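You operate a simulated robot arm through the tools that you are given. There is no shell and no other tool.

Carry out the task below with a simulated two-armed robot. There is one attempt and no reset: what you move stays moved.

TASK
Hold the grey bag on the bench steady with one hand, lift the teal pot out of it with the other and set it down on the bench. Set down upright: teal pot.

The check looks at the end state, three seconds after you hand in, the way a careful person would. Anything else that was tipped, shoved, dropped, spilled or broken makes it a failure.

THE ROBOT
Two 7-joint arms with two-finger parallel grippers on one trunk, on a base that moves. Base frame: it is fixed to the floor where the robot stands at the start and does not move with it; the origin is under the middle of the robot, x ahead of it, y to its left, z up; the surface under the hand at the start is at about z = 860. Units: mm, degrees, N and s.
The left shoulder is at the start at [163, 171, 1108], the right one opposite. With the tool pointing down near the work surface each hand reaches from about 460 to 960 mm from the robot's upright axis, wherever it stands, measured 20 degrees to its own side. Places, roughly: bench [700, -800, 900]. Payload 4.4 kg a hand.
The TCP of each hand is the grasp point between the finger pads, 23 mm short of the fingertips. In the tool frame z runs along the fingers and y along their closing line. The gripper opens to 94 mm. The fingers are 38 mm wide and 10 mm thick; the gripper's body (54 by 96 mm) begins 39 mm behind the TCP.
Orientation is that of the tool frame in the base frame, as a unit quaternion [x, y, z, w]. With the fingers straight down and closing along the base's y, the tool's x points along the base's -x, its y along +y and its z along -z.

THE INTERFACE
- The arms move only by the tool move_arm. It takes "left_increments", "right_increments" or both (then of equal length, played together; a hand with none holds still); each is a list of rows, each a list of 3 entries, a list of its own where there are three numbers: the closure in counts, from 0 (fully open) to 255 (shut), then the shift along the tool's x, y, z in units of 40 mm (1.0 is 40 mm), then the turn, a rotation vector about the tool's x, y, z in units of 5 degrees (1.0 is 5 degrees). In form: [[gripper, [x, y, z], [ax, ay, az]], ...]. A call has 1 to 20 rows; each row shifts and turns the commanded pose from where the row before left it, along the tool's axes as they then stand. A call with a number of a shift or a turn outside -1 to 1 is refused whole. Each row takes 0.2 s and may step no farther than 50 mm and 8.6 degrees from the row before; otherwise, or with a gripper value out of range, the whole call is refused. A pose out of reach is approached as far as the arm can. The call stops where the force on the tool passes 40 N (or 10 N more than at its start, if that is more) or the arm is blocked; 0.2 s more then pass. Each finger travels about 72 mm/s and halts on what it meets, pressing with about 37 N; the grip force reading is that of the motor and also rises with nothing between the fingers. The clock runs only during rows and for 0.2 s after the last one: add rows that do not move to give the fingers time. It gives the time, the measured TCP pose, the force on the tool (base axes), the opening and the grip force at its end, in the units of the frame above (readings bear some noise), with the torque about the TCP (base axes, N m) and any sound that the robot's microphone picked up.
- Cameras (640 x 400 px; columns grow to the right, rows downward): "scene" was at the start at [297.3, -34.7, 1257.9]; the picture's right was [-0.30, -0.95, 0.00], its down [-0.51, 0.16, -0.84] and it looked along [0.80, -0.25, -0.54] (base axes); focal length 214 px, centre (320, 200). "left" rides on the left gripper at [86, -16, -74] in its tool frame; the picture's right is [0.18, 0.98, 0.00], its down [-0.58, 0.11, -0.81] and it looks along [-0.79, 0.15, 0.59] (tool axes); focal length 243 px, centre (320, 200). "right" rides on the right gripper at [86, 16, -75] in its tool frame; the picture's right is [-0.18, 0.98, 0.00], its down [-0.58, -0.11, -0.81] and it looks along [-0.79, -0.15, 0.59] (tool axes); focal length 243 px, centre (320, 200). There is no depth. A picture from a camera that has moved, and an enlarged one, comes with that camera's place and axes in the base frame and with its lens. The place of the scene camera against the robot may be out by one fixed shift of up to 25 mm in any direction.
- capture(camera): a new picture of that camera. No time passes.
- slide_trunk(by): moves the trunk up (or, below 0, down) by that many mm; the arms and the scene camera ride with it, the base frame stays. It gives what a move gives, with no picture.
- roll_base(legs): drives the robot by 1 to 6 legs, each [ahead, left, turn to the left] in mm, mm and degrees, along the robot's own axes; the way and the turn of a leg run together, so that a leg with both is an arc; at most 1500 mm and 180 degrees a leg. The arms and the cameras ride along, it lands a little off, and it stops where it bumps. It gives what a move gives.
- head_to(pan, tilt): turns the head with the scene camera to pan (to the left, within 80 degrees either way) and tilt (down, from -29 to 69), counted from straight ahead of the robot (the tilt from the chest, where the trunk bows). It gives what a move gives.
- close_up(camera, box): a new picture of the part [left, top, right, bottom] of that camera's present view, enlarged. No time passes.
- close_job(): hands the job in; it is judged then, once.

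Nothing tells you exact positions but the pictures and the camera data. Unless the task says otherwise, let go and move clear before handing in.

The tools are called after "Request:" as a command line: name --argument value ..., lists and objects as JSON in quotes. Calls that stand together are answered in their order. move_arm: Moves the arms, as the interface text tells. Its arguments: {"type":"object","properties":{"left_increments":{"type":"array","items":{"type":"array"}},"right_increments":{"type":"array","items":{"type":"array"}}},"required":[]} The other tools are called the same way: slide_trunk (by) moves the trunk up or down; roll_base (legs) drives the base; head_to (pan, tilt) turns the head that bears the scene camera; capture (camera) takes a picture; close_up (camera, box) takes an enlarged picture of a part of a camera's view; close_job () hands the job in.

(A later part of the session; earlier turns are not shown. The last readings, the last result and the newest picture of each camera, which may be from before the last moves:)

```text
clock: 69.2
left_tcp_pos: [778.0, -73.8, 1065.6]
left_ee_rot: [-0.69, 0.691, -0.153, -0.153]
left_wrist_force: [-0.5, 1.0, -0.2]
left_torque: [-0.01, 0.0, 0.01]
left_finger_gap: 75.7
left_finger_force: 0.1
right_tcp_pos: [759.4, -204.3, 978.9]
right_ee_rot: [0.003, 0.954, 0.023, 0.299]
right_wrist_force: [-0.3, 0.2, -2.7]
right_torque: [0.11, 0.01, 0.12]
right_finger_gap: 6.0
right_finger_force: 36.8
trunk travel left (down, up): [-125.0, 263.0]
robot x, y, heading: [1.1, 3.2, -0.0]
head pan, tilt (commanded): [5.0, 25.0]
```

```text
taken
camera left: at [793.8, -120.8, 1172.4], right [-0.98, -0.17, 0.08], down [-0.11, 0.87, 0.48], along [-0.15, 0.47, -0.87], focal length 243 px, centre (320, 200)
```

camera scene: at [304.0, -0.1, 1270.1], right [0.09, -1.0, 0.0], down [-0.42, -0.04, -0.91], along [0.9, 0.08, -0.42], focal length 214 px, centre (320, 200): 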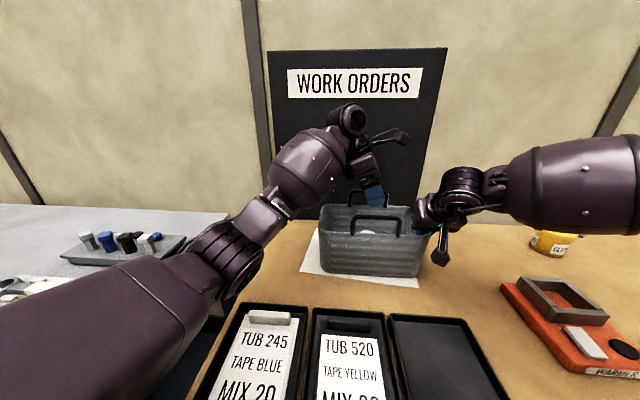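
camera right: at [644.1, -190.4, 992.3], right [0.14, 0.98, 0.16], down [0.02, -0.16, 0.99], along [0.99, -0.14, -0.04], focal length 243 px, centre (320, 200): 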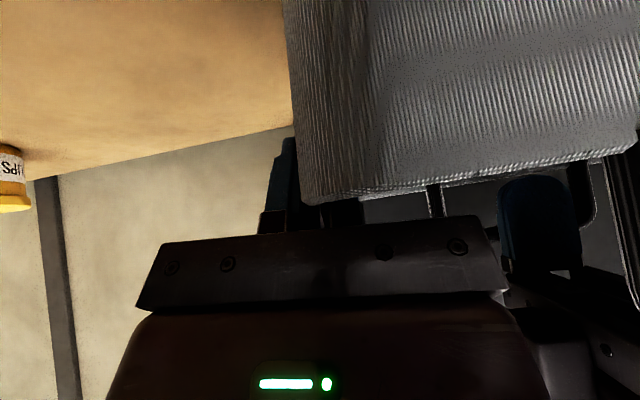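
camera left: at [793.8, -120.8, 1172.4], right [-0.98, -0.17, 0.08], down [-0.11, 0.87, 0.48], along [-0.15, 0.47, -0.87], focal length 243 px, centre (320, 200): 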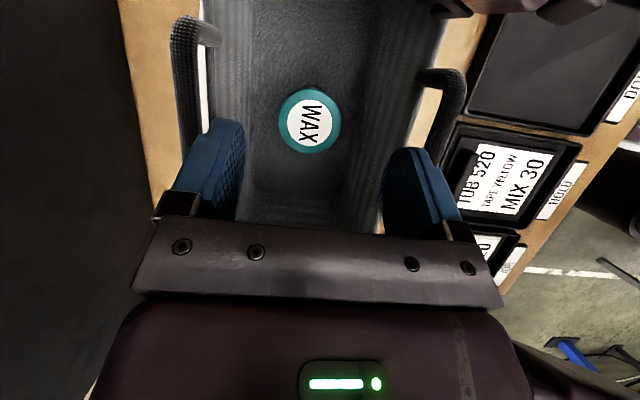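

The lean swung the left elbow down toward the trays, so that approach is no good. The elbow appears to roll with the hand's lean. I'll try to raise it by leaning the hand the other way, then sweeping the hand round the vertical, all in clear air above the bag's left side.

Request:
move_arm --left_increments '[[50, [-0.74, 0, -0.345], [0, 0, 0]], [50, [-0.74, 0, -0.345], [0, 0, 0]], [50, [-0.74, 0, -0.345], [0, 0, 0]], [50, [0, 0, 0], [0, -1, 0]], [50, [0, 0, 0], [0, -1, 0]], [50, [0, 0, 0], [0, -1, 0]], [50, [0, 0, 0], [0, -1, 0]], [50, [0, 0, 0], [0, -1, 0]], [50, [0, 0, 0], [0, -1, 0]], [50, [0, 0, 0], [0, -1, 0]], [50, [0, 0, 0], [0, -1, 0]], [50, [0, 0, 0], [0, -1, 0]], [50, [0, 0, 0], [0, -1, 0]], [50, [0, 0, 0], [0, 0, 0]]]'

Request:
capture --camera "scene"

```text
clock: 72.2
left_tcp_pos: [776.1, 23.4, 1066.0]
left_ee_rot: [0.69, -0.69, -0.152, -0.153]
left_wrist_force: [0.2, -0.3, -0.3]
left_torque: [0.0, -0.01, 0.01]
left_finger_gap: 75.7
left_finger_force: 0.2
right_tcp_pos: [758.8, -205.7, 979.3]
right_ee_rot: [0.004, 0.954, 0.022, 0.299]
right_wrist_force: [-0.6, -0.7, -1.9]
right_torque: [0.1, 0.02, 0.15]
right_finger_gap: 5.9
right_finger_force: 36.8
trunk travel left (down, up): [-125.0, 263.0]
robot x, y, heading: [3.1, 3.2, -0.2]
head pan, tilt (commanded): [5.0, 25.0]
```

```text
taken
camera scene: at [304.0, -0.1, 1270.0], right [0.09, -1.0, 0.0], down [-0.42, -0.04, -0.91], along [0.9, 0.08, -0.42], focal length 214 px, centre (320, 200)
```

scene: 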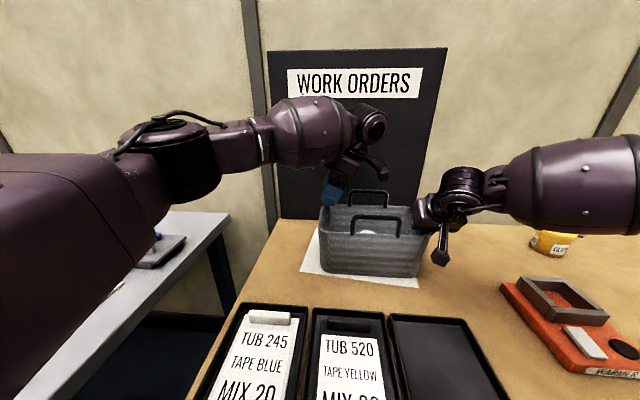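

That worked: the left elbow rose and the forearm is now level. I'll sweep the hand clockwise about the vertical while keeping this lean.

Request:
move_arm --left_increments '[[50, [0, 0, 0], [0, 0, 0]], [50, [0, 0, 0], [0.42, 0, 0.9]], [50, [0, 0, 0], [0.42, 0, 0.9]], [50, [0, 0, 0], [0.42, 0, 0.9]], [50, [0, 0, 0], [0.42, 0, 0.9]], [50, [0, 0, 0], [0.42, 0, 0.9]], [50, [0, 0, 0], [0.42, 0, 0.9]], [50, [0, 0, 0], [0.42, 0, 0.9]], [50, [0, 0, 0], [0.42, 0, 0.9]], [50, [0, 0, 0], [0.42, 0, 0.9]], [50, [0, 0, 0], [0.42, 0, 0.9]], [50, [0, 0, 0], [0.42, 0, 0.9]], [50, [0, 0, 0], [0.42, 0, 0.9]], [50, [0, 0, 0], [0.42, 0, 0.9]], [50, [0, 0, 0], [0.42, 0, 0.9]], [50, [0, 0, 0], [0.42, 0, 0.9]], [50, [0, 0, 0], [0.42, 0, 0.9]], [50, [0, 0, 0], [0.42, 0, 0.9]], [50, [0, 0, 0], [0.42, 0, 0.9]]]'

Request:
capture --camera "scene"

```text
clock: 76.2
left_tcp_pos: [775.4, 23.9, 1066.8]
left_ee_rot: [-0.005, 0.976, 0.001, 0.216]
left_wrist_force: [0.1, 0.0, -0.6]
left_torque: [0.0, -0.01, 0.02]
left_finger_gap: 75.9
left_finger_force: 0.0
right_tcp_pos: [758.6, -204.7, 979.5]
right_ee_rot: [0.004, 0.954, 0.023, 0.299]
right_wrist_force: [0.0, -0.9, -2.8]
right_torque: [-0.01, -0.11, 0.09]
right_finger_gap: 5.8
right_finger_force: 36.7
trunk travel left (down, up): [-125.0, 263.0]
robot x, y, heading: [-2.8, -0.1, -0.1]
head pan, tilt (commanded): [5.0, 25.0]
```

```text
taken
camera scene: at [304.1, -0.1, 1270.0], right [0.09, -1.0, 0.0], down [-0.42, -0.04, -0.91], along [0.9, 0.08, -0.42], focal length 214 px, centre (320, 200)
```

scene: 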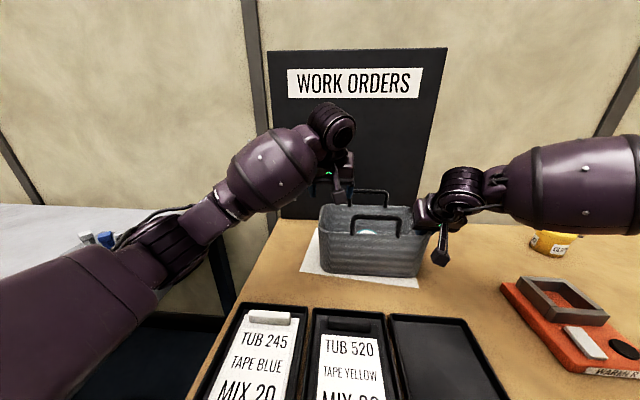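

Sweeping simply undid it, so the left elbow height follows the hand's lean and the left arm can't pick from here without brushing the handle. The right arm keeps its elbow high on its own side, so the better plan is to turn the base left, pick with the right and hold with the left. I'll straighten and retract the left hand, and release the bag gently with the right.

Request:
move_arm --left_increments '[[30, [0, 0, 0], [0, 1, 0]], [20, [0, 0, 0], [0, 1, 0]], [10, [0, 0, 0], [0, 1, 0]], [0, [0, 0, 0], [0, 1, 0]], [0, [0, 0, 0], [0, 1, 0]], [0, [0, 0.5, -0.5], [0, 0, 0]], [0, [0, 0.5, -0.5], [0, 0, 0]], [0, [0.6, 0.3, -0.6], [0, 0, 0]], [0, [0.6, 0, -0.6], [0, 0, 0]], [0, [0.6, 0, 0], [0, 0, 0]]]' --right_increments '[[245, [0, 0, 0], [0, 0, 0]], [238, [0, 0, 0], [0, 0, 0]], [230, [0, 0, 0], [0, 0, 0]], [215, [0, 0, 0], [0, 0, 0]], [200, [0, 0, 0], [0, 0, 0]], [150, [0, 0, 0], [0, 0, 0]], [100, [0, 0, 0], [0, 0, 0]], [50, [0, 0, 0], [0, 0, 0]], [20, [0, 0, 0], [0, 0, 0]], [20, [0, 0, 0], [0, 0, 0]]]'

Request:
capture --camera "scene"

Request:
capture --camera "right"

```text
clock: 78.4
left_tcp_pos: [704.0, 73.7, 1152.4]
left_ee_rot: [-0.007, 1.0, 0.0, 0.0]
left_wrist_force: [-0.2, 0.5, -0.8]
left_torque: [0.0, -0.03, 0.01]
left_finger_gap: 94.3
left_finger_force: 0.1
right_tcp_pos: [758.7, -203.5, 979.0]
right_ee_rot: [0.004, 0.954, 0.023, 0.299]
right_wrist_force: [-0.6, 0.3, -0.2]
right_torque: [-0.02, 0.0, -0.01]
right_finger_gap: 86.6
right_finger_force: 0.0
trunk travel left (down, up): [-125.0, 263.0]
robot x, y, heading: [1.4, -1.2, 0.1]
head pan, tilt (commanded): [5.0, 25.0]
```

```text
taken
camera scene: at [304.0, 0.4, 1270.0], right [0.09, -1.0, 0.0], down [-0.42, -0.04, -0.91], along [0.9, 0.08, -0.42], focal length 214 px, centre (320, 200)
```

scene: 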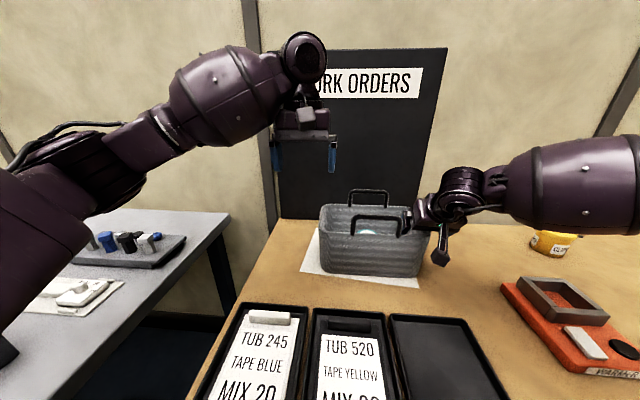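

```text
taken
camera right: at [644.7, -189.5, 992.5], right [0.14, 0.98, 0.15], down [0.02, -0.15, 0.99], along [0.99, -0.14, -0.04], focal length 243 px, centre (320, 200)
```

right: 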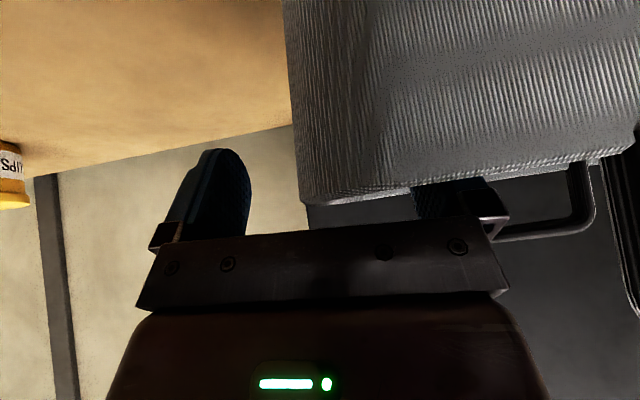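

The bag stayed put on release. I'll lift the right hand straight up, back it away and un-pitch it.

Request:
move_arm --right_increments '[[0, [-0.3575, 0.03, -0.5125], [0, 0, 0]], [0, [-0.3575, 0.03, -0.5125], [0, 0, 0]], [0, [-0.3575, 0.03, -0.5125], [0, 0, 0]], [0, [0.5, -0.45, -0.35], [0, 0, 0]], [0, [0.5, -0.45, -0.35], [0, 0, 0]], [0, [0.5, -0.45, -0.35], [0, 0, 0]], [0, [0.5, -0.45, -0.35], [0, 0, 0]], [0, [0, 0, 0], [0, 1, 0]], [0, [0, 0, 0], [0, 1, 0]], [0, [0, 0, 0], [0, 1, 0]], [0, [0, 0, 0], [0, 1, 0]], [0, [0, 0, 0], [0, 1, 0]], [0, [0, 0, 0], [0, 1, 0]], [0, [0, 0, 0], [0, 1, 0]], [0, [0, 0, 0], [0, 0, 0]]]'

Request:
close_up --camera "scene" --box '[280, 170, 450, 300]'

```text
clock: 81.6
left_tcp_pos: [703.9, 73.2, 1152.8]
left_ee_rot: [-0.005, 1.0, 0.0, 0.0]
left_wrist_force: [-0.6, 0.2, 0.0]
left_torque: [-0.01, 0.01, -0.04]
left_finger_gap: 94.1
left_finger_force: 0.0
right_tcp_pos: [662.4, -276.1, 1052.0]
right_ee_rot: [-0.004, 1.0, 0.023, -0.002]
right_wrist_force: [0.0, 0.8, -0.1]
right_torque: [0.01, 0.0, 0.01]
right_finger_gap: 93.9
right_finger_force: 0.0
trunk travel left (down, up): [-125.0, 263.0]
robot x, y, heading: [-0.5, 0.2, 0.3]
head pan, tilt (commanded): [5.0, 25.0]
```

```text
3.08 times, centred on (365, 235) of scene
camera zoom: at [303.6, -0.1, 1270.2], right [0.09, -1.0, 0.0], down [-0.42, -0.04, -0.91], along [0.9, 0.08, -0.42], focal length 660 px, centre (182, 92)
```

zoom: 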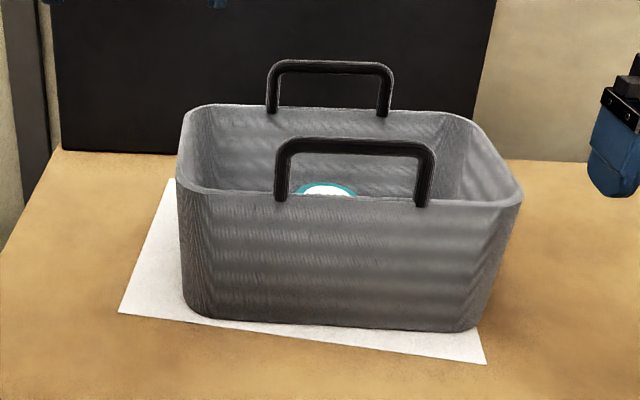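

The bag stands level on its sheet, undisturbed. Before turning the base I'll test in free space whether the right arm can do the needed pick pose: on its own side, turned about 70°, from z 1060 down to about 925.

Request:
move_arm --right_increments '[[50, [0, 0, 0], [0.53, 0, 0]], [50, [-0.475, -0.86, -0.1], [0, 0, 0]], [50, [-0.475, -0.86, -0.1], [0, 0, 0]], [50, [0, 0, 0], [0, 0, -1]], [50, [0, 0, 0], [0, 0, -1]], [50, [0, 0, 0], [0, 0, -1]], [50, [0, 0, 0], [0, 0, -1]], [50, [0, 0, 0], [0, 0, -1]], [50, [0, 0, 0], [0, 0, -1]], [50, [0, 0, 0], [0, 0, -1]], [50, [0, 0, 0], [0, 0, -1]], [50, [0, 0, 0], [0, 0, -1]], [50, [0, 0, 0], [0, 0, -1]], [50, [0, 0, 0], [0, 0, -1]], [50, [0, 0, 0], [0, 0, -1]], [50, [0, 0, 0], [0, 0, -1]], [50, [0, 0, 0], [0, 0, -1]], [50, [0, 0, 0], [0, 0, 0]]]'

Request:
head_to --pan -30 --tilt 22

Request:
capture --camera "scene"

```text
clock: 85.4
left_tcp_pos: [703.6, 73.8, 1153.8]
left_ee_rot: [-0.005, 1.0, 0.0, 0.0]
left_wrist_force: [0.9, 0.1, -0.5]
left_torque: [0.05, 0.01, 0.05]
left_finger_gap: 94.0
left_finger_force: 0.1
right_tcp_pos: [493.9, -186.3, 1061.3]
right_ee_rot: [-0.574, 0.819, 0.0, -0.001]
right_wrist_force: [-0.1, 0.4, -0.4]
right_torque: [0.02, 0.0, 0.01]
right_finger_gap: 75.5
right_finger_force: 0.0
right hand out of reach, approached as far as the arm can: row 9, 10, 11, 12, 13, 14, 15, 16, 17
trunk travel left (down, up): [-125.0, 263.0]
robot x, y, heading: [1.5, 0.7, -0.2]
head pan, tilt (commanded): [5.0, 25.0]
```

```text
clock: 86.4
left_tcp_pos: [702.6, 72.6, 1153.5]
left_ee_rot: [-0.006, 1.0, 0.0, 0.0]
left_wrist_force: [0.6, -0.1, 0.3]
left_torque: [0.01, 0.02, 0.01]
left_finger_gap: 94.2
left_finger_force: 0.0
right_tcp_pos: [496.1, -187.2, 1059.9]
right_ee_rot: [-0.576, 0.818, -0.001, -0.002]
right_wrist_force: [0.5, -0.2, 0.6]
right_torque: [0.01, 0.0, -0.02]
right_finger_gap: 75.6
right_finger_force: 0.0
trunk travel left (down, up): [-125.0, 263.0]
robot x, y, heading: [-0.4, 0.6, 0.2]
head pan, tilt (commanded): [-30.0, 22.0]
```

```text
taken
camera scene: at [292.5, -54.3, 1274.9], right [-0.5, -0.87, 0.0], down [-0.32, 0.19, -0.93], along [0.8, -0.46, -0.37], focal length 214 px, centre (320, 200)
```

scene: 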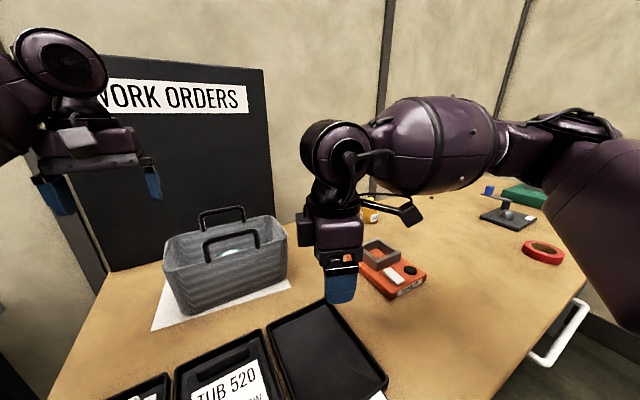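

Turning that way is also limited on the right arm and dragged the hand back. I'll unwind it and test turning the other way (clockwise) at a comfortable spot.

Request:
move_arm --right_increments '[[50, [0, 0, 0], [0, 0, 1]], [50, [0, 0, 0], [0, 0, 1]], [50, [0, 0, 0], [0, 0, 1]], [50, [0, 0, 0], [0, 0, 1]], [50, [0, 0, 0], [0, 0, 1]], [50, [0, 0, 0], [0, 0, 1]], [50, [0, 0, 0], [0, 0, 1]], [50, [0, 0, 0], [0, 0, 1]], [50, [0, 0, 0], [0, 0, 1]], [50, [0, 0, 0], [0, 0, 1]], [50, [0, 0, 0], [0, 0, 1]], [50, [0, 0, 0], [0, 0, 1]], [50, [0, 0, 0], [0, 0, 1]], [50, [0, 0, 0], [0, 0, 1]], [50, [-0.7, -0.7, 0], [0, 0, 0]], [50, [-0.7, -0.7, 0], [0, 0, 0]], [50, [-0.7, -0.7, 0], [0, 0, 0]], [50, [-0.7, -0.7, 0], [0, 0, 0]], [50, [0, 0, 0], [0, 0, 0]]]'

Request:
move_arm --right_increments '[[50, [0, 0, 0], [0, 0, 1]], [50, [0, 0, 0], [0, 0, 1]], [50, [0, 0, 0], [0, 0, 1]], [50, [0, 0, 0], [0, 0, 1]], [50, [0, 0, 0], [0, 0, 1]], [50, [0, 0, 0], [0, 0, 1]], [50, [0, 0, 0], [0, 0, 1]], [50, [0, 0, 0], [0, 0, 1]], [50, [0, 0, 0], [0, 0, 1]], [50, [0, 0, 0], [0, 0, 1]], [50, [0, 0, 0], [0, 0, 1]], [50, [0, 0, 0], [0, 0, 1]], [50, [0, 0, 0], [0, 0, 1]], [50, [0, 0, 0], [0, 0, 1]], [50, [0, 0, 0], [0, 0, 1]], [50, [0, 0, 0], [0, 0, 1]], [50, [0, 0, 0], [0, 0, 1]], [50, [0, 0, 0], [0, 0, 1]], [50, [0, 0, 0], [0, 0, 0]]]'

Request:
capture --camera "scene"

```text
clock: 90.4
left_tcp_pos: [703.2, 74.5, 1154.1]
left_ee_rot: [-0.006, 1.0, 0.001, 0.0]
left_wrist_force: [0.1, 0.7, 0.0]
left_torque: [-0.01, 0.01, 0.02]
left_finger_gap: 94.0
left_finger_force: 0.1
right_tcp_pos: [608.0, -296.8, 1063.7]
right_ee_rot: [-0.004, 1.0, -0.001, -0.001]
right_wrist_force: [-0.1, 0.2, 0.8]
right_torque: [-0.01, 0.0, -0.02]
right_finger_gap: 75.9
right_finger_force: 0.0
trunk travel left (down, up): [-125.0, 263.0]
robot x, y, heading: [0.3, 0.8, -0.1]
head pan, tilt (commanded): [-30.0, 22.0]
```

```text
clock: 94.4
left_tcp_pos: [703.1, 74.5, 1153.7]
left_ee_rot: [-0.006, 1.0, 0.0, 0.0]
left_wrist_force: [-0.1, -0.7, -0.5]
left_torque: [0.03, -0.01, 0.03]
left_finger_gap: 93.8
left_finger_force: 0.0
right_tcp_pos: [606.4, -297.0, 1060.5]
right_ee_rot: [0.705, 0.709, -0.001, 0.001]
right_wrist_force: [-0.8, 0.2, 0.5]
right_torque: [0.02, 0.0, 0.04]
right_finger_gap: 75.7
right_finger_force: 0.0
trunk travel left (down, up): [-125.0, 263.0]
robot x, y, heading: [-0.2, 2.0, -0.4]
head pan, tilt (commanded): [-30.0, 22.0]
```

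```text
taken
camera scene: at [292.5, -54.4, 1274.9], right [-0.5, -0.87, 0.0], down [-0.32, 0.19, -0.93], along [0.8, -0.46, -0.37], focal length 214 px, centre (320, 200)
```

scene: 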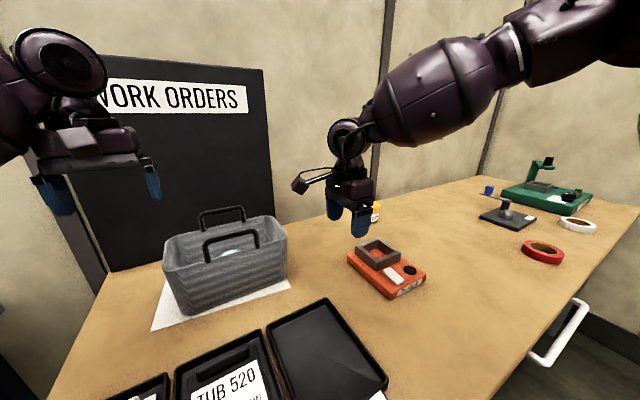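

Clockwise works freely, and the right forearm now slopes down from a high elbow, which is the posture I want. I'll test reaching forward and inward with this orientation, staying above handle height.

Request:
move_arm --right_increments '[[50, [0, 0.78, -0.1], [0, 0, 0]], [50, [0, 0.78, -0.1], [0, 0, 0]], [50, [0, 0.78, 0], [0, 0, 0]], [50, [0.75, 0, 0], [0, 0, 0]], [50, [0.75, 0, 0], [0, 0, 0]], [50, [0, 0, 0], [0, 0, 0]]]'

```text
clock: 95.8
left_tcp_pos: [701.7, 73.7, 1154.0]
left_ee_rot: [-0.006, 1.0, 0.0, 0.0]
left_wrist_force: [-0.8, 0.1, -1.1]
left_torque: [-0.04, -0.06, 0.01]
left_finger_gap: 93.9
left_finger_force: 0.0
right_tcp_pos: [698.6, -240.6, 1067.6]
right_ee_rot: [0.706, 0.709, -0.001, -0.001]
right_wrist_force: [-0.3, 0.7, 0.2]
right_torque: [0.0, -0.01, 0.0]
right_finger_gap: 75.7
right_finger_force: 0.1
trunk travel left (down, up): [-125.0, 263.0]
robot x, y, heading: [1.1, -2.7, 0.2]
head pan, tilt (commanded): [-30.0, 22.0]
```

The right hand now reaches [699, −241, 1068] without a limit. I'll keep going inward in steps and move the left hand further left to make room.

Request:
move_arm --left_increments '[[0, [0, 0.95, 0], [0, 0, 0]], [0, [0, 0.95, 0], [0, 0, 0]], [0, [0, 0, 0], [0, 0, 0]], [0, [0, 0, 0], [0, 0, 0]]]' --right_increments '[[50, [0.7, 0.3, 0], [0, 0, 0]], [50, [0.7, 0.3, 0], [0, 0, 0]], [50, [0.7, 0.3, 0], [0, 0, 0]], [50, [0, 0, 0], [0, 0, 0]]]'

Request:
capture --camera "scene"

```text
clock: 96.8
left_tcp_pos: [700.7, 152.3, 1152.8]
left_ee_rot: [-0.006, 1.0, 0.0, 0.001]
left_wrist_force: [1.0, -0.1, 0.0]
left_torque: [0.0, -0.01, 0.02]
left_finger_gap: 94.0
left_finger_force: 0.1
right_tcp_pos: [694.7, -221.6, 1058.9]
right_ee_rot: [0.704, 0.71, -0.001, 0.0]
right_wrist_force: [0.3, -0.1, 0.8]
right_torque: [-0.02, 0.02, 0.01]
right_finger_gap: 75.4
right_finger_force: 0.1
right hand out of reach, approached as far as the arm can: row 1, 2, 3
trunk travel left (down, up): [-125.0, 263.0]
robot x, y, heading: [-2.0, -1.5, 0.1]
head pan, tilt (commanded): [-30.0, 22.0]
```

```text
taken
camera scene: at [292.2, -54.3, 1275.0], right [-0.5, -0.87, 0.0], down [-0.32, 0.19, -0.93], along [0.8, -0.46, -0.37], focal length 214 px, centre (320, 200)
```

scene: 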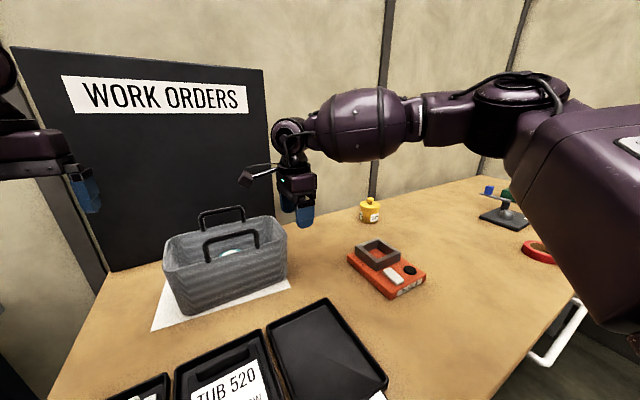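

With the elbow this high the right shoulder still limits inward reach. Leaning a hand outward lowers that arm's elbow, so leaning the right hand's wrist outward (to the right) may free it and also keep its forearm away from the handle. I'll test that in the air.

Request:
move_arm --right_increments '[[50, [0, 0, -0.4], [0, 0, 0]], [50, [0, 0, 0], [0, 1, 0]], [50, [0, 0, 0], [0, 1, 0]], [50, [0, 0, 0], [0, 1, 0]], [50, [0, 0, 0], [0, 1, 0]], [50, [0, 0, 0], [0, 1, 0]], [50, [0, 0, 0], [0, 0, 0]]]'

Request:
capture --camera "scene"

```text
clock: 98.4
left_tcp_pos: [700.2, 151.7, 1152.0]
left_ee_rot: [-0.005, 1.0, 0.0, 0.0]
left_wrist_force: [-0.1, -0.2, 0.4]
left_torque: [-0.01, 0.0, 0.03]
left_finger_gap: 93.8
left_finger_force: 0.1
right_tcp_pos: [697.2, -222.8, 1076.2]
right_ee_rot: [0.688, 0.693, 0.151, -0.153]
right_wrist_force: [0.7, -0.1, -0.2]
right_torque: [0.0, 0.0, -0.02]
right_finger_gap: 75.7
right_finger_force: 0.0
trunk travel left (down, up): [-125.0, 263.0]
robot x, y, heading: [1.1, 0.1, -0.2]
head pan, tilt (commanded): [-30.0, 22.0]
```

```text
taken
camera scene: at [292.5, -54.3, 1274.9], right [-0.5, -0.87, 0.0], down [-0.32, 0.19, -0.93], along [0.8, -0.46, -0.37], focal length 214 px, centre (320, 200)
```

scene: 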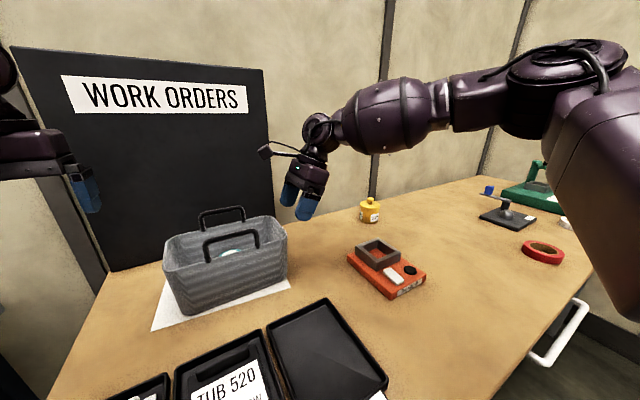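

Request:
move_arm --right_increments '[[50, [0.544, 0.525, 0.254], [0, 0, 0]], [50, [0.544, 0.525, 0.254], [0, 0, 0]], [50, [0.544, 0.525, 0.254], [0, 0, 0]], [50, [0, 0, 0], [0, 0, 0]]]'

Request:
capture --camera "scene"

```text
clock: 99.4
left_tcp_pos: [699.0, 150.7, 1152.2]
left_ee_rot: [-0.006, 1.0, -0.001, 0.0]
left_wrist_force: [0.1, -0.3, -0.8]
left_torque: [0.02, 0.0, 0.02]
left_finger_gap: 94.0
left_finger_force: 0.1
right_tcp_pos: [722.8, -192.7, 1075.0]
right_ee_rot: [0.688, 0.692, 0.151, -0.154]
right_wrist_force: [0.4, 0.2, 0.1]
right_torque: [0.0, -0.02, -0.02]
right_finger_gap: 75.4
right_finger_force: 0.1
right hand out of reach, approached as far as the arm can: row 2, 3
trunk travel left (down, up): [-125.0, 263.0]
robot x, y, heading: [-1.7, -2.5, 0.3]
head pan, tilt (commanded): [-30.0, 22.0]
```

```text
taken
camera scene: at [292.9, -54.5, 1274.7], right [-0.5, -0.87, 0.0], down [-0.32, 0.19, -0.93], along [0.8, -0.46, -0.37], focal length 214 px, centre (320, 200)
```

scene: 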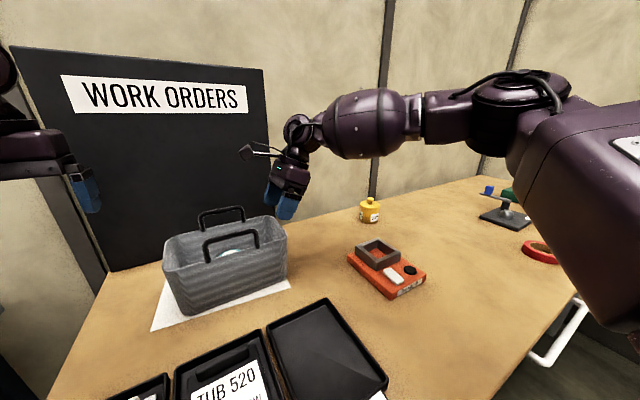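

The boundary is fixed by the right shoulder. Turning the base about 15° to the left, combined with this outward lean, should put the pot within the right arm's region. I'll retract the right hand high and clear, then turn the base.

Request:
move_arm --right_increments '[[50, [-0.358, -0.6, -0.416], [0, 0, 0]], [50, [-0.358, -0.6, -0.416], [0, 0, 0]], [50, [-0.358, -0.6, -0.416], [0, 0, 0]], [50, [-0.358, -0.6, -0.416], [0, 0, 0]], [50, [-0.358, -0.6, -0.416], [0, 0, 0]], [50, [0, 0, 0], [0, 0, 0]]]' --left_increments '[[0, [0.5, 0, 0], [0, 0, 0]], [0, [0.5, 0, 0], [0, 0, 0]], [0, [0.5, 0, 0], [0, 0, 0]], [0, [0.5, 0, 0], [0, 0, 0]], [0, [0, 0, 0], [0, 0, 0]], [0, [0, 0, 0], [0, 0, 0]]]'

Request:
roll_base --legs '[[0, 0, 5]]'

Request:
capture --camera "scene"

```text
clock: 100.8
left_tcp_pos: [624.2, 148.7, 1152.1]
left_ee_rot: [-0.006, 1.0, 0.0, 0.0]
left_wrist_force: [0.1, 0.2, 0.1]
left_torque: [0.0, -0.03, 0.01]
left_finger_gap: 94.1
left_finger_force: 0.1
right_tcp_pos: [605.1, -288.5, 1121.4]
right_ee_rot: [0.688, 0.693, 0.151, -0.155]
right_wrist_force: [-0.6, 0.2, -0.4]
right_torque: [-0.01, 0.0, 0.01]
right_finger_gap: 75.6
right_finger_force: 0.0
trunk travel left (down, up): [-125.0, 263.0]
robot x, y, heading: [0.9, 0.9, 0.2]
head pan, tilt (commanded): [-30.0, 22.0]
```

```text
clock: 101.7
left_tcp_pos: [609.0, 200.3, 1152.5]
left_ee_rot: [-0.048, 0.999, 0.0, 0.0]
left_wrist_force: [-0.5, 0.1, -0.6]
left_torque: [-0.02, 0.01, 0.0]
left_finger_gap: 94.1
left_finger_force: 0.1
right_tcp_pos: [627.0, -237.8, 1123.0]
right_ee_rot: [0.659, 0.721, 0.144, -0.16]
right_wrist_force: [-0.1, 0.6, -0.9]
right_torque: [-0.04, -0.01, 0.02]
right_finger_gap: 75.7
right_finger_force: 0.1
trunk travel left (down, up): [-125.0, 263.0]
robot x, y, heading: [-2.1, -0.0, 4.9]
head pan, tilt (commanded): [-30.0, 22.0]
```

```text
taken
camera scene: at [295.4, -29.7, 1275.0], right [-0.43, -0.9, 0.0], down [-0.34, 0.16, -0.93], along [0.84, -0.4, -0.37], focal length 214 px, centre (320, 200)
```

scene: 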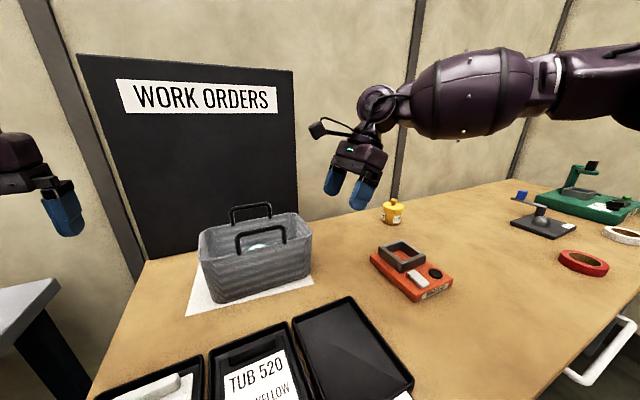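

The base turned 5° cleanly with no bump. I'll turn another 10°.

Request:
roll_base --legs '[[0, 0, 10]]'

Request:
capture --camera "scene"

```text
clock: 102.8
left_tcp_pos: [564.4, 304.6, 1153.7]
left_ee_rot: [-0.135, 0.991, 0.0, 0.0]
left_wrist_force: [0.4, -0.5, 0.4]
left_torque: [-0.04, 0.0, 0.0]
left_finger_gap: 93.8
left_finger_force: 0.1
right_tcp_pos: [659.3, -122.3, 1121.5]
right_ee_rot: [0.593, 0.776, 0.129, -0.172]
right_wrist_force: [-0.6, 0.3, 0.0]
right_torque: [-0.03, -0.02, -0.02]
right_finger_gap: 75.7
right_finger_force: 0.0
trunk travel left (down, up): [-125.0, 263.0]
robot x, y, heading: [1.8, -3.0, 15.0]
head pan, tilt (commanded): [-30.0, 22.0]
```

```text
taken
camera scene: at [294.7, 21.0, 1275.0], right [-0.26, -0.97, 0.0], down [-0.36, 0.1, -0.93], along [0.9, -0.24, -0.37], focal length 214 px, centre (320, 200)
```

scene: 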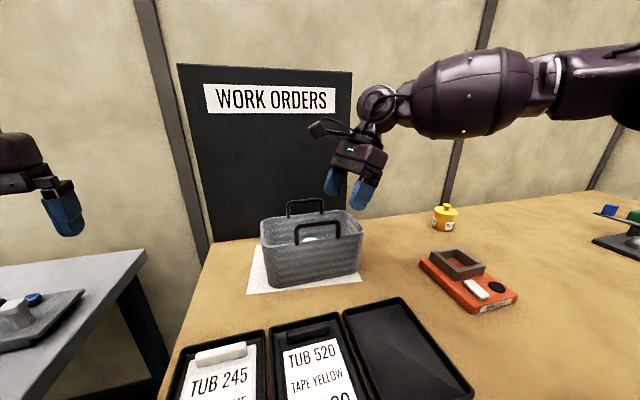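

The heading is 15° and everything is undisturbed. I'll square the right hand's lean back to the bag's axes and move over the pot at about z 1075 to check reach.

Request:
move_arm --right_increments '[[50, [0, 0, 0], [-0.423, 0, 0.906]], [50, [0, 0, 0], [-0.423, 0, 0.906]], [50, [0, 0, 0], [-0.423, 0, 0.906]], [50, [0.139, 0.731, 0.382], [0, 0, 0]], [50, [0.139, 0.731, 0.382], [0, 0, 0]], [50, [0.139, 0.731, 0.382], [0, 0, 0]], [50, [0.139, 0.731, 0.382], [0, 0, 0]], [50, [0, 0, 0], [0, 0, 0]]]'

Request:
capture --camera "scene"

Request:
capture --camera "right"

```text
clock: 104.6
left_tcp_pos: [564.5, 303.9, 1152.8]
left_ee_rot: [-0.135, 0.991, 0.0, 0.001]
left_wrist_force: [-0.4, 0.9, -0.2]
left_torque: [0.01, 0.01, -0.01]
left_finger_gap: 94.0
left_finger_force: 0.1
right_tcp_pos: [774.4, -78.2, 1076.6]
right_ee_rot: [0.689, 0.692, 0.152, -0.152]
right_wrist_force: [0.4, -0.2, 0.2]
right_torque: [0.02, -0.02, -0.01]
right_finger_gap: 75.8
right_finger_force: 0.1
trunk travel left (down, up): [-125.0, 263.0]
robot x, y, heading: [0.2, -2.4, 14.9]
head pan, tilt (commanded): [-30.0, 22.0]
```

```text
taken
camera scene: at [293.9, 19.8, 1275.4], right [-0.26, -0.97, 0.0], down [-0.36, 0.1, -0.93], along [0.9, -0.24, -0.37], focal length 214 px, centre (320, 200)
```

scene: 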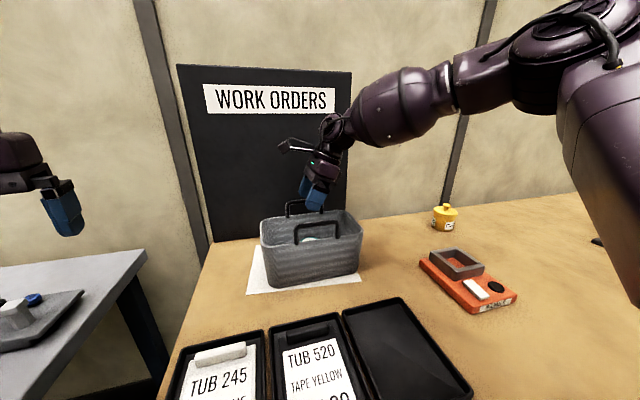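

```text
taken
camera right: at [789.6, -31.7, 1181.7], right [0.98, -0.16, -0.08], down [-0.1, -0.87, 0.49], along [-0.15, -0.47, -0.87], focal length 243 px, centre (320, 200)
```

right: 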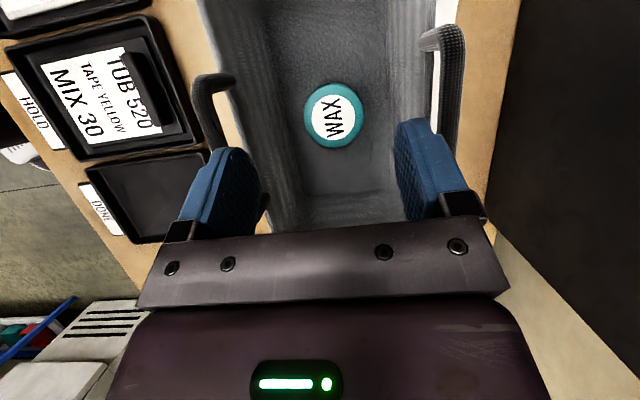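

The right hand now sits over the pot with its forearm sloping down from a high elbow, well clear of everything. I'll back it off a little and bring the left hand, squared and pitched 20°, toward the bag's left end wall to take the hold.

Request:
move_arm --right_increments '[[50, [-0.363, 0, -0.996], [0, 0, 0]], [50, [-0.363, 0, -0.996], [0, 0, 0]], [50, [0, 0, 0], [0, 0, 0]], [50, [0, 0, 0], [0, 0, 0]], [50, [0, 0, 0], [0, 0, 0]], [50, [0, 0, 0], [0, 0, 0]], [50, [0, 0, 0], [0, 0, 0]], [50, [0, 0, 0], [0, 0, 0]], [50, [0, 0, 0], [0, 0, 0]], [50, [0, 0, 0], [0, 0, 0]], [50, [0, 0, 0], [0, 0, 0]], [50, [0, 0, 0], [0, 0, 0]], [50, [0, 0, 0], [0, 0, 0]], [50, [0, 0, 0], [0, 0, 0]]]' --left_increments '[[0, [0, 0, 0], [0, 0, 1]], [0, [0, 0, 0], [0, 0, 1]], [0, [0, 0, 0], [0, 0, 1.0]], [0, [0, 0, 0], [0, -1, 0]], [0, [0, 0, 0], [0, -1, 0]], [0, [0, 0, 0], [0, -1, 0]], [0, [0, 0, 0], [0, -1, 0]], [0, [-0.457, -0.725, 0.401], [0, 0, 0]], [0, [-0.457, -0.725, 0.401], [0, 0, 0]], [0, [-0.457, -0.725, 0.401], [0, 0, 0]], [0, [-0.457, -0.725, 0.401], [0, 0, 0]], [0, [-0.457, -0.725, 0.401], [0, 0, 0]], [0, [-0.457, -0.725, 0.401], [0, 0, 0]], [0, [0, 0, 0], [0, 0, 0]]]'

Request:
capture --camera "left"

Request:
head_to --pan -15 --tilt 25

Request:
capture --camera "scene"

```text
clock: 107.6
left_tcp_pos: [697.4, 131.0, 1101.4]
left_ee_rot: [-0.006, 0.985, 0.001, 0.174]
left_wrist_force: [-0.8, -0.3, 1.0]
left_torque: [0.02, 0.0, -0.01]
left_finger_gap: 94.0
left_finger_force: 0.1
right_tcp_pos: [776.9, -134.2, 1136.8]
right_ee_rot: [0.689, 0.692, 0.152, -0.153]
right_wrist_force: [0.1, -0.4, -0.6]
right_torque: [0.0, -0.03, 0.0]
right_finger_gap: 76.0
right_finger_force: 0.1
trunk travel left (down, up): [-125.0, 263.0]
robot x, y, heading: [0.2, 5.3, 15.1]
head pan, tilt (commanded): [-30.0, 22.0]
```

```text
taken
camera left: at [591.8, 115.0, 1143.1], right [-0.18, 0.98, -0.06], down [0.27, 0.11, 0.96], along [0.95, 0.16, -0.28], focal length 243 px, centre (320, 200)
```

left: 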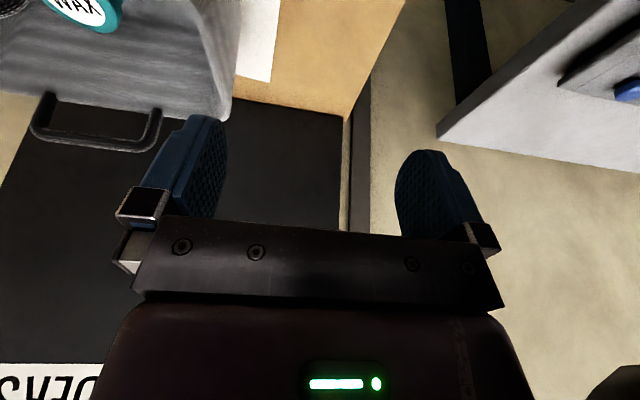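

```text
clock: 108.3
left_tcp_pos: [698.7, 131.5, 1101.6]
left_ee_rot: [-0.004, 0.985, 0.001, 0.173]
left_wrist_force: [0.3, 0.1, 0.1]
left_torque: [0.01, 0.0, -0.03]
left_finger_gap: 93.9
left_finger_force: 0.1
right_tcp_pos: [776.7, -133.9, 1136.7]
right_ee_rot: [0.69, 0.691, 0.152, -0.152]
right_wrist_force: [0.5, 0.2, 0.7]
right_torque: [0.03, -0.01, 0.02]
right_finger_gap: 75.6
right_finger_force: 0.0
trunk travel left (down, up): [-125.0, 263.0]
robot x, y, heading: [-3.0, -5.1, 15.0]
head pan, tilt (commanded): [-15.0, 25.0]
```

```text
taken
camera scene: at [297.3, 44.2, 1270.1], right [0.0, -1.0, 0.0], down [-0.42, 0.0, -0.91], along [0.91, 0.0, -0.42], focal length 214 px, centre (320, 200)
```

scene: 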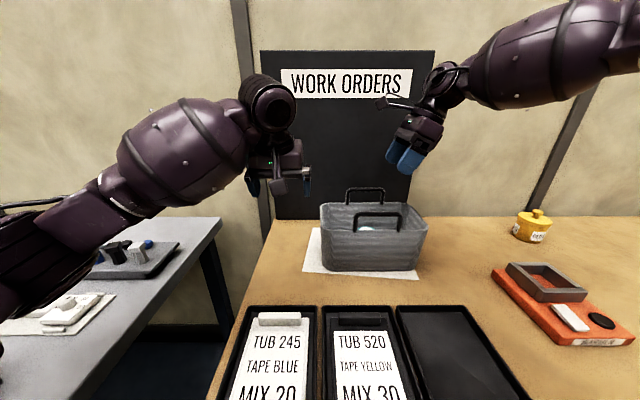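

Both arms look comfortable. I'll bring the left hand above the left end wall.

Request:
move_arm --left_increments '[[0, [-0.275, -0.708, 0.463], [0, 0, 0]], [0, [-0.275, -0.708, 0.463], [0, 0, 0]], [0, [-0.275, -0.708, 0.463], [0, 0, 0]], [0, [0, 0, 0], [0, 0, 0]]]'

Request:
capture --camera "left"

Request:
close_up --camera "left" --box '[180, 0, 420, 150]'

Request:
capture --camera "scene"

```text
clock: 109.3
left_tcp_pos: [747.9, 46.3, 1060.9]
left_ee_rot: [-0.005, 0.985, 0.001, 0.174]
left_wrist_force: [-0.7, 0.7, 0.7]
left_torque: [-0.01, -0.02, 0.01]
left_finger_gap: 94.0
left_finger_force: 0.1
right_tcp_pos: [776.6, -134.7, 1136.6]
right_ee_rot: [0.688, 0.693, 0.152, -0.154]
right_wrist_force: [0.6, 0.1, 0.8]
right_torque: [0.0, 0.01, 0.0]
right_finger_gap: 75.8
right_finger_force: 0.1
trunk travel left (down, up): [-125.0, 263.0]
robot x, y, heading: [1.6, 3.4, 15.0]
head pan, tilt (commanded): [-15.0, 25.0]
```

```text
taken
camera left: at [642.4, 30.1, 1103.7], right [-0.18, 0.98, -0.06], down [0.27, 0.11, 0.96], along [0.95, 0.16, -0.28], focal length 243 px, centre (320, 200)
```

left: 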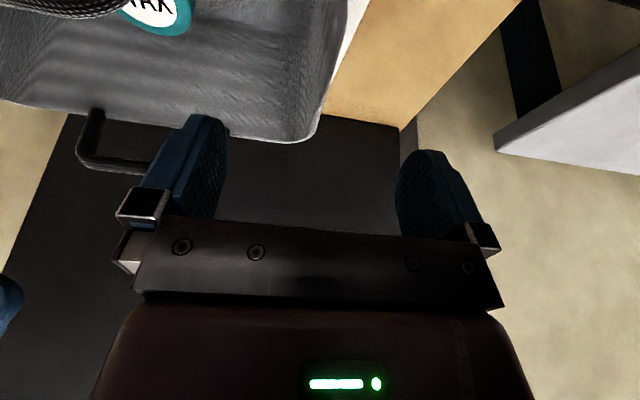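

```text
2.67 times, centred on (300, 75) of left
camera zoom: at [642.4, 30.1, 1103.7], right [-0.18, 0.98, -0.06], down [0.27, 0.11, 0.96], along [0.95, 0.16, -0.28], focal length 647 px, centre (373, 533)
```

zoom: 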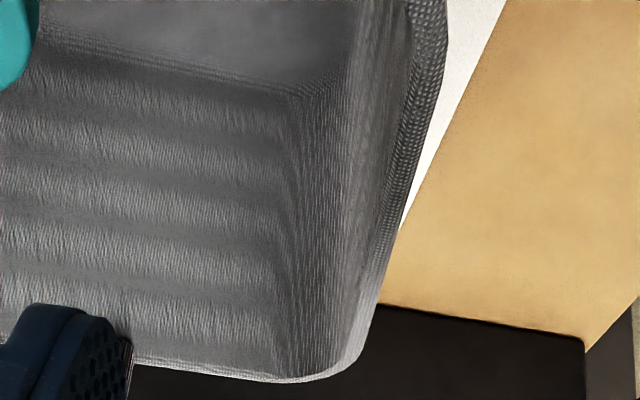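

```text
taken
camera scene: at [297.0, 44.9, 1270.2], right [0.0, -1.0, 0.0], down [-0.42, 0.0, -0.91], along [0.91, 0.0, -0.42], focal length 214 px, centre (320, 200)
```

scene: 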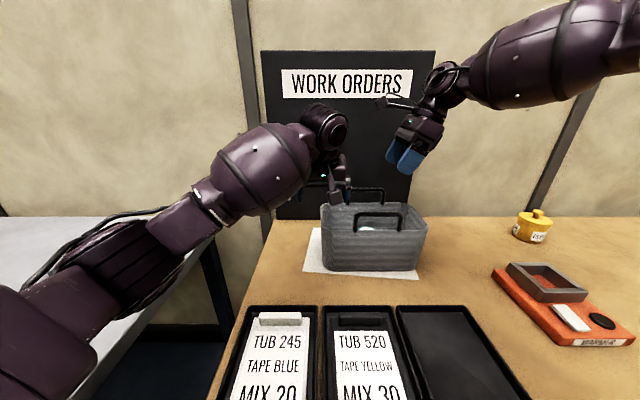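

The left end wall is about 6 mm thick, with its rim centre at y ≈ 50 and a slope of about 2.5°, matching the right end. I'll roll the left hand 2.5° to suit, centre it and lower partway over the wall.

Request:
move_arm --left_increments '[[0, [0, 0, 0], [0.47, 0, -0.171]], [0, [0.265, 0.065, 0.728], [0, 0, 0]], [0, [0.265, 0.065, 0.728], [0, 0, 0]], [0, [0, 0, 0], [0, 0, 0]]]'

Request:
close_up --camera "left" --box '[180, 40, 460, 230]'

Request:
close_up --camera "scene" --box '[270, 90, 450, 290]'

```text
clock: 110.3
left_tcp_pos: [749.1, 49.6, 1000.1]
left_ee_rot: [-0.009, 0.984, -0.021, 0.174]
left_wrist_force: [-0.4, -0.5, -0.1]
left_torque: [0.03, -0.02, -0.03]
left_finger_gap: 93.8
left_finger_force: 0.1
right_tcp_pos: [776.6, -135.1, 1137.6]
right_ee_rot: [0.689, 0.692, 0.152, -0.153]
right_wrist_force: [-0.1, 0.6, -0.4]
right_torque: [0.0, 0.0, -0.02]
right_finger_gap: 75.6
right_finger_force: 0.1
trunk travel left (down, up): [-125.0, 263.0]
robot x, y, heading: [1.7, 2.6, 15.1]
head pan, tilt (commanded): [-15.0, 25.0]
```

```text
2.11 times, centred on (320, 135) of left
camera zoom: at [642.7, 36.2, 1041.4], right [-0.18, 0.98, -0.11], down [0.27, 0.15, 0.95], along [0.95, 0.14, -0.29], focal length 511 px, centre (320, 337)
```

zoom: 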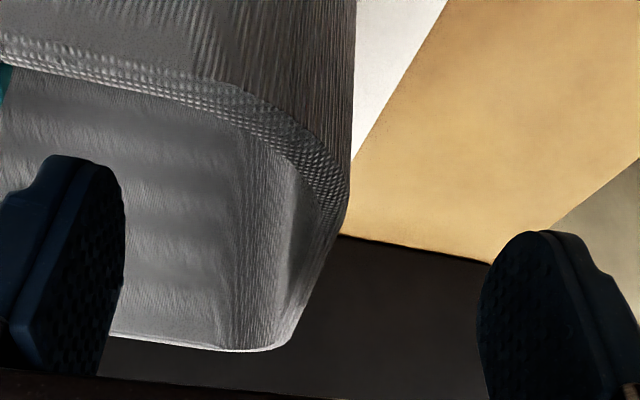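

```text
2.00 times, centred on (360, 190) of scene
camera zoom: at [296.8, 44.2, 1270.4], right [0.0, -1.0, 0.0], down [-0.42, 0.0, -0.91], along [0.91, 0.0, -0.42], focal length 429 px, centre (240, 220)
```

zoom: 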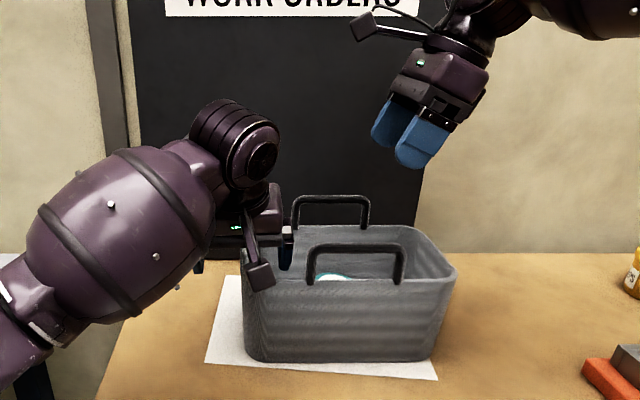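

The wall sits centred between the left fingers within about a millimetre. I'll lower the last 21 mm and close partway.

Request:
move_arm --left_increments '[[0, [0.18, -0.025, 0.495], [0, 0, 0]], [60, [0, 0, 0], [0, 0, 0]], [120, [0, 0, 0], [0, 0, 0]], [180, [0, 0, 0], [0, 0, 0]], [200, [0, 0, 0], [0, 0, 0]], [208, [0, 0, 0], [0, 0, 0]], [208, [0, 0, 0], [0, 0, 0]]]'

Request:
close_up --camera "left" --box '[180, 40, 460, 230]'

```text
clock: 111.9
left_tcp_pos: [749.8, 48.1, 978.9]
left_ee_rot: [-0.009, 0.984, -0.021, 0.174]
left_wrist_force: [0.3, -0.3, -0.1]
left_torque: [-0.01, -0.02, -0.02]
left_finger_gap: 17.2
left_finger_force: 0.0
right_tcp_pos: [776.0, -135.7, 1137.4]
right_ee_rot: [0.689, 0.692, 0.152, -0.153]
right_wrist_force: [0.7, -0.1, 0.2]
right_torque: [0.02, 0.01, -0.02]
right_finger_gap: 75.6
right_finger_force: 0.0
trunk travel left (down, up): [-125.0, 263.0]
robot x, y, heading: [4.1, 0.6, 14.5]
head pan, tilt (commanded): [-15.0, 25.0]
```

```text
2.11 times, centred on (320, 135) of left
camera zoom: at [643.3, 33.4, 1020.2], right [-0.18, 0.98, -0.11], down [0.27, 0.15, 0.95], along [0.95, 0.14, -0.29], focal length 511 px, centre (320, 337)
```

zoom: 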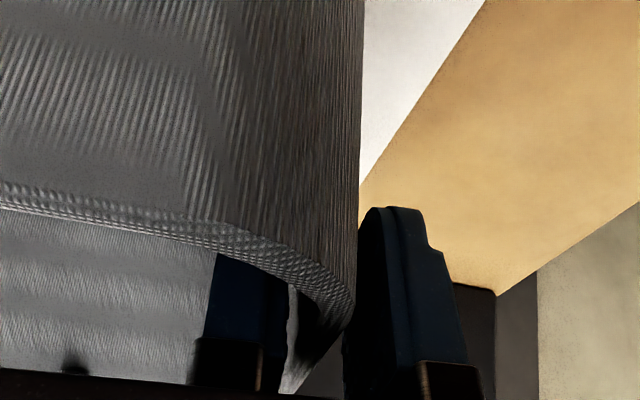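

Well centred with an 8 mm clearance each side. I'll close gently onto the wall.

Request:
move_arm --left_increments '[[216, [0, 0, 0], [0, 0, 0]], [222, [0, 0, 0], [0, 0, 0]], [228, [0, 0, 0], [0, 0, 0]], [232, [0, 0, 0], [0, 0, 0]], [232, [0, 0, 0], [0, 0, 0]]]'

Request:
close_up --camera "left" --box '[180, 40, 460, 230]'

```text
clock: 113.1
left_tcp_pos: [750.2, 48.1, 980.1]
left_ee_rot: [-0.009, 0.984, -0.021, 0.175]
left_wrist_force: [0.1, 0.0, -0.5]
left_torque: [-0.02, 0.01, 0.02]
left_finger_gap: 8.8
left_finger_force: 0.0
right_tcp_pos: [778.0, -135.6, 1136.7]
right_ee_rot: [0.689, 0.692, 0.151, -0.153]
right_wrist_force: [0.1, -0.7, 0.4]
right_torque: [0.01, 0.02, -0.01]
right_finger_gap: 75.7
right_finger_force: 0.1
trunk travel left (down, up): [-125.0, 263.0]
robot x, y, heading: [-0.2, -2.8, 15.1]
head pan, tilt (commanded): [-15.0, 25.0]
```

```text
2.11 times, centred on (320, 135) of left
camera zoom: at [643.3, 33.4, 1020.2], right [-0.18, 0.98, -0.11], down [0.27, 0.15, 0.95], along [0.95, 0.14, -0.29], focal length 511 px, centre (320, 337)
```

zoom: 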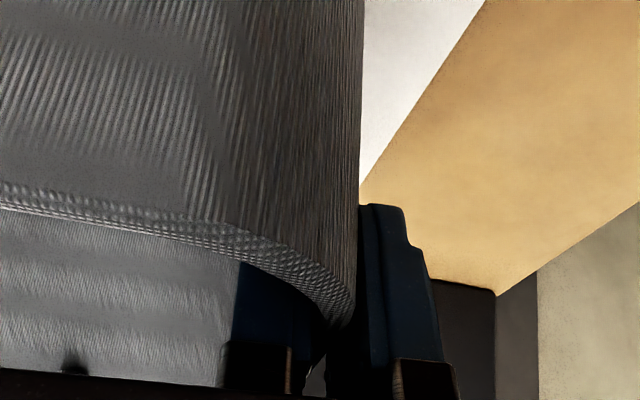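

The gap is 8.8 mm with no contact force, so it's nicely centred. I'll close the rest.

Request:
move_arm --left_increments '[[236, [0, 0, 0], [0, 0, 0]], [239, [0, 0, 0], [0, 0, 0]], [242, [0, 0, 0], [0, 0, 0]], [246, [0, 0, 0], [0, 0, 0]], [246, [0, 0, 0], [0, 0, 0]]]'

Request:
close_up --camera "scene" --box '[270, 150, 450, 290]'

```text
clock: 114.3
left_tcp_pos: [748.8, 48.5, 977.7]
left_ee_rot: [-0.008, 0.984, -0.02, 0.174]
left_wrist_force: [-2.1, 0.4, 0.6]
left_torque: [-0.47, -0.13, -0.53]
left_finger_gap: 6.1
left_finger_force: 37.4
right_tcp_pos: [777.2, -134.7, 1137.8]
right_ee_rot: [0.689, 0.692, 0.151, -0.154]
right_wrist_force: [0.4, 0.1, -0.3]
right_torque: [0.03, 0.04, 0.0]
right_finger_gap: 75.7
right_finger_force: 0.1
trunk travel left (down, up): [-125.0, 263.0]
robot x, y, heading: [-2.1, 0.7, 14.9]
head pan, tilt (commanded): [-15.0, 25.0]
```

```text
2.86 times, centred on (360, 220) of scene
camera zoom: at [297.2, 44.3, 1270.1], right [0.0, -1.0, 0.0], down [-0.42, 0.0, -0.91], along [0.91, 0.0, -0.42], focal length 613 px, centre (206, 143)
```

zoom: 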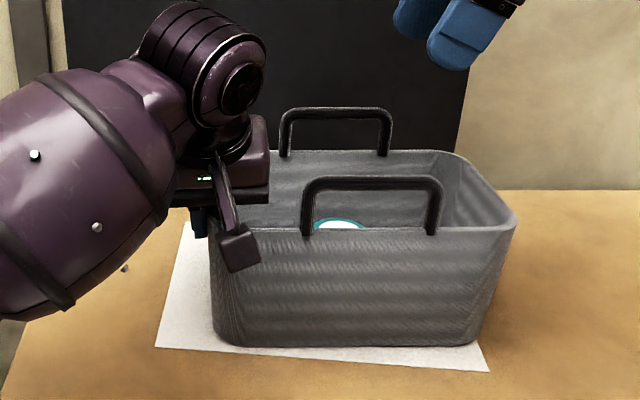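

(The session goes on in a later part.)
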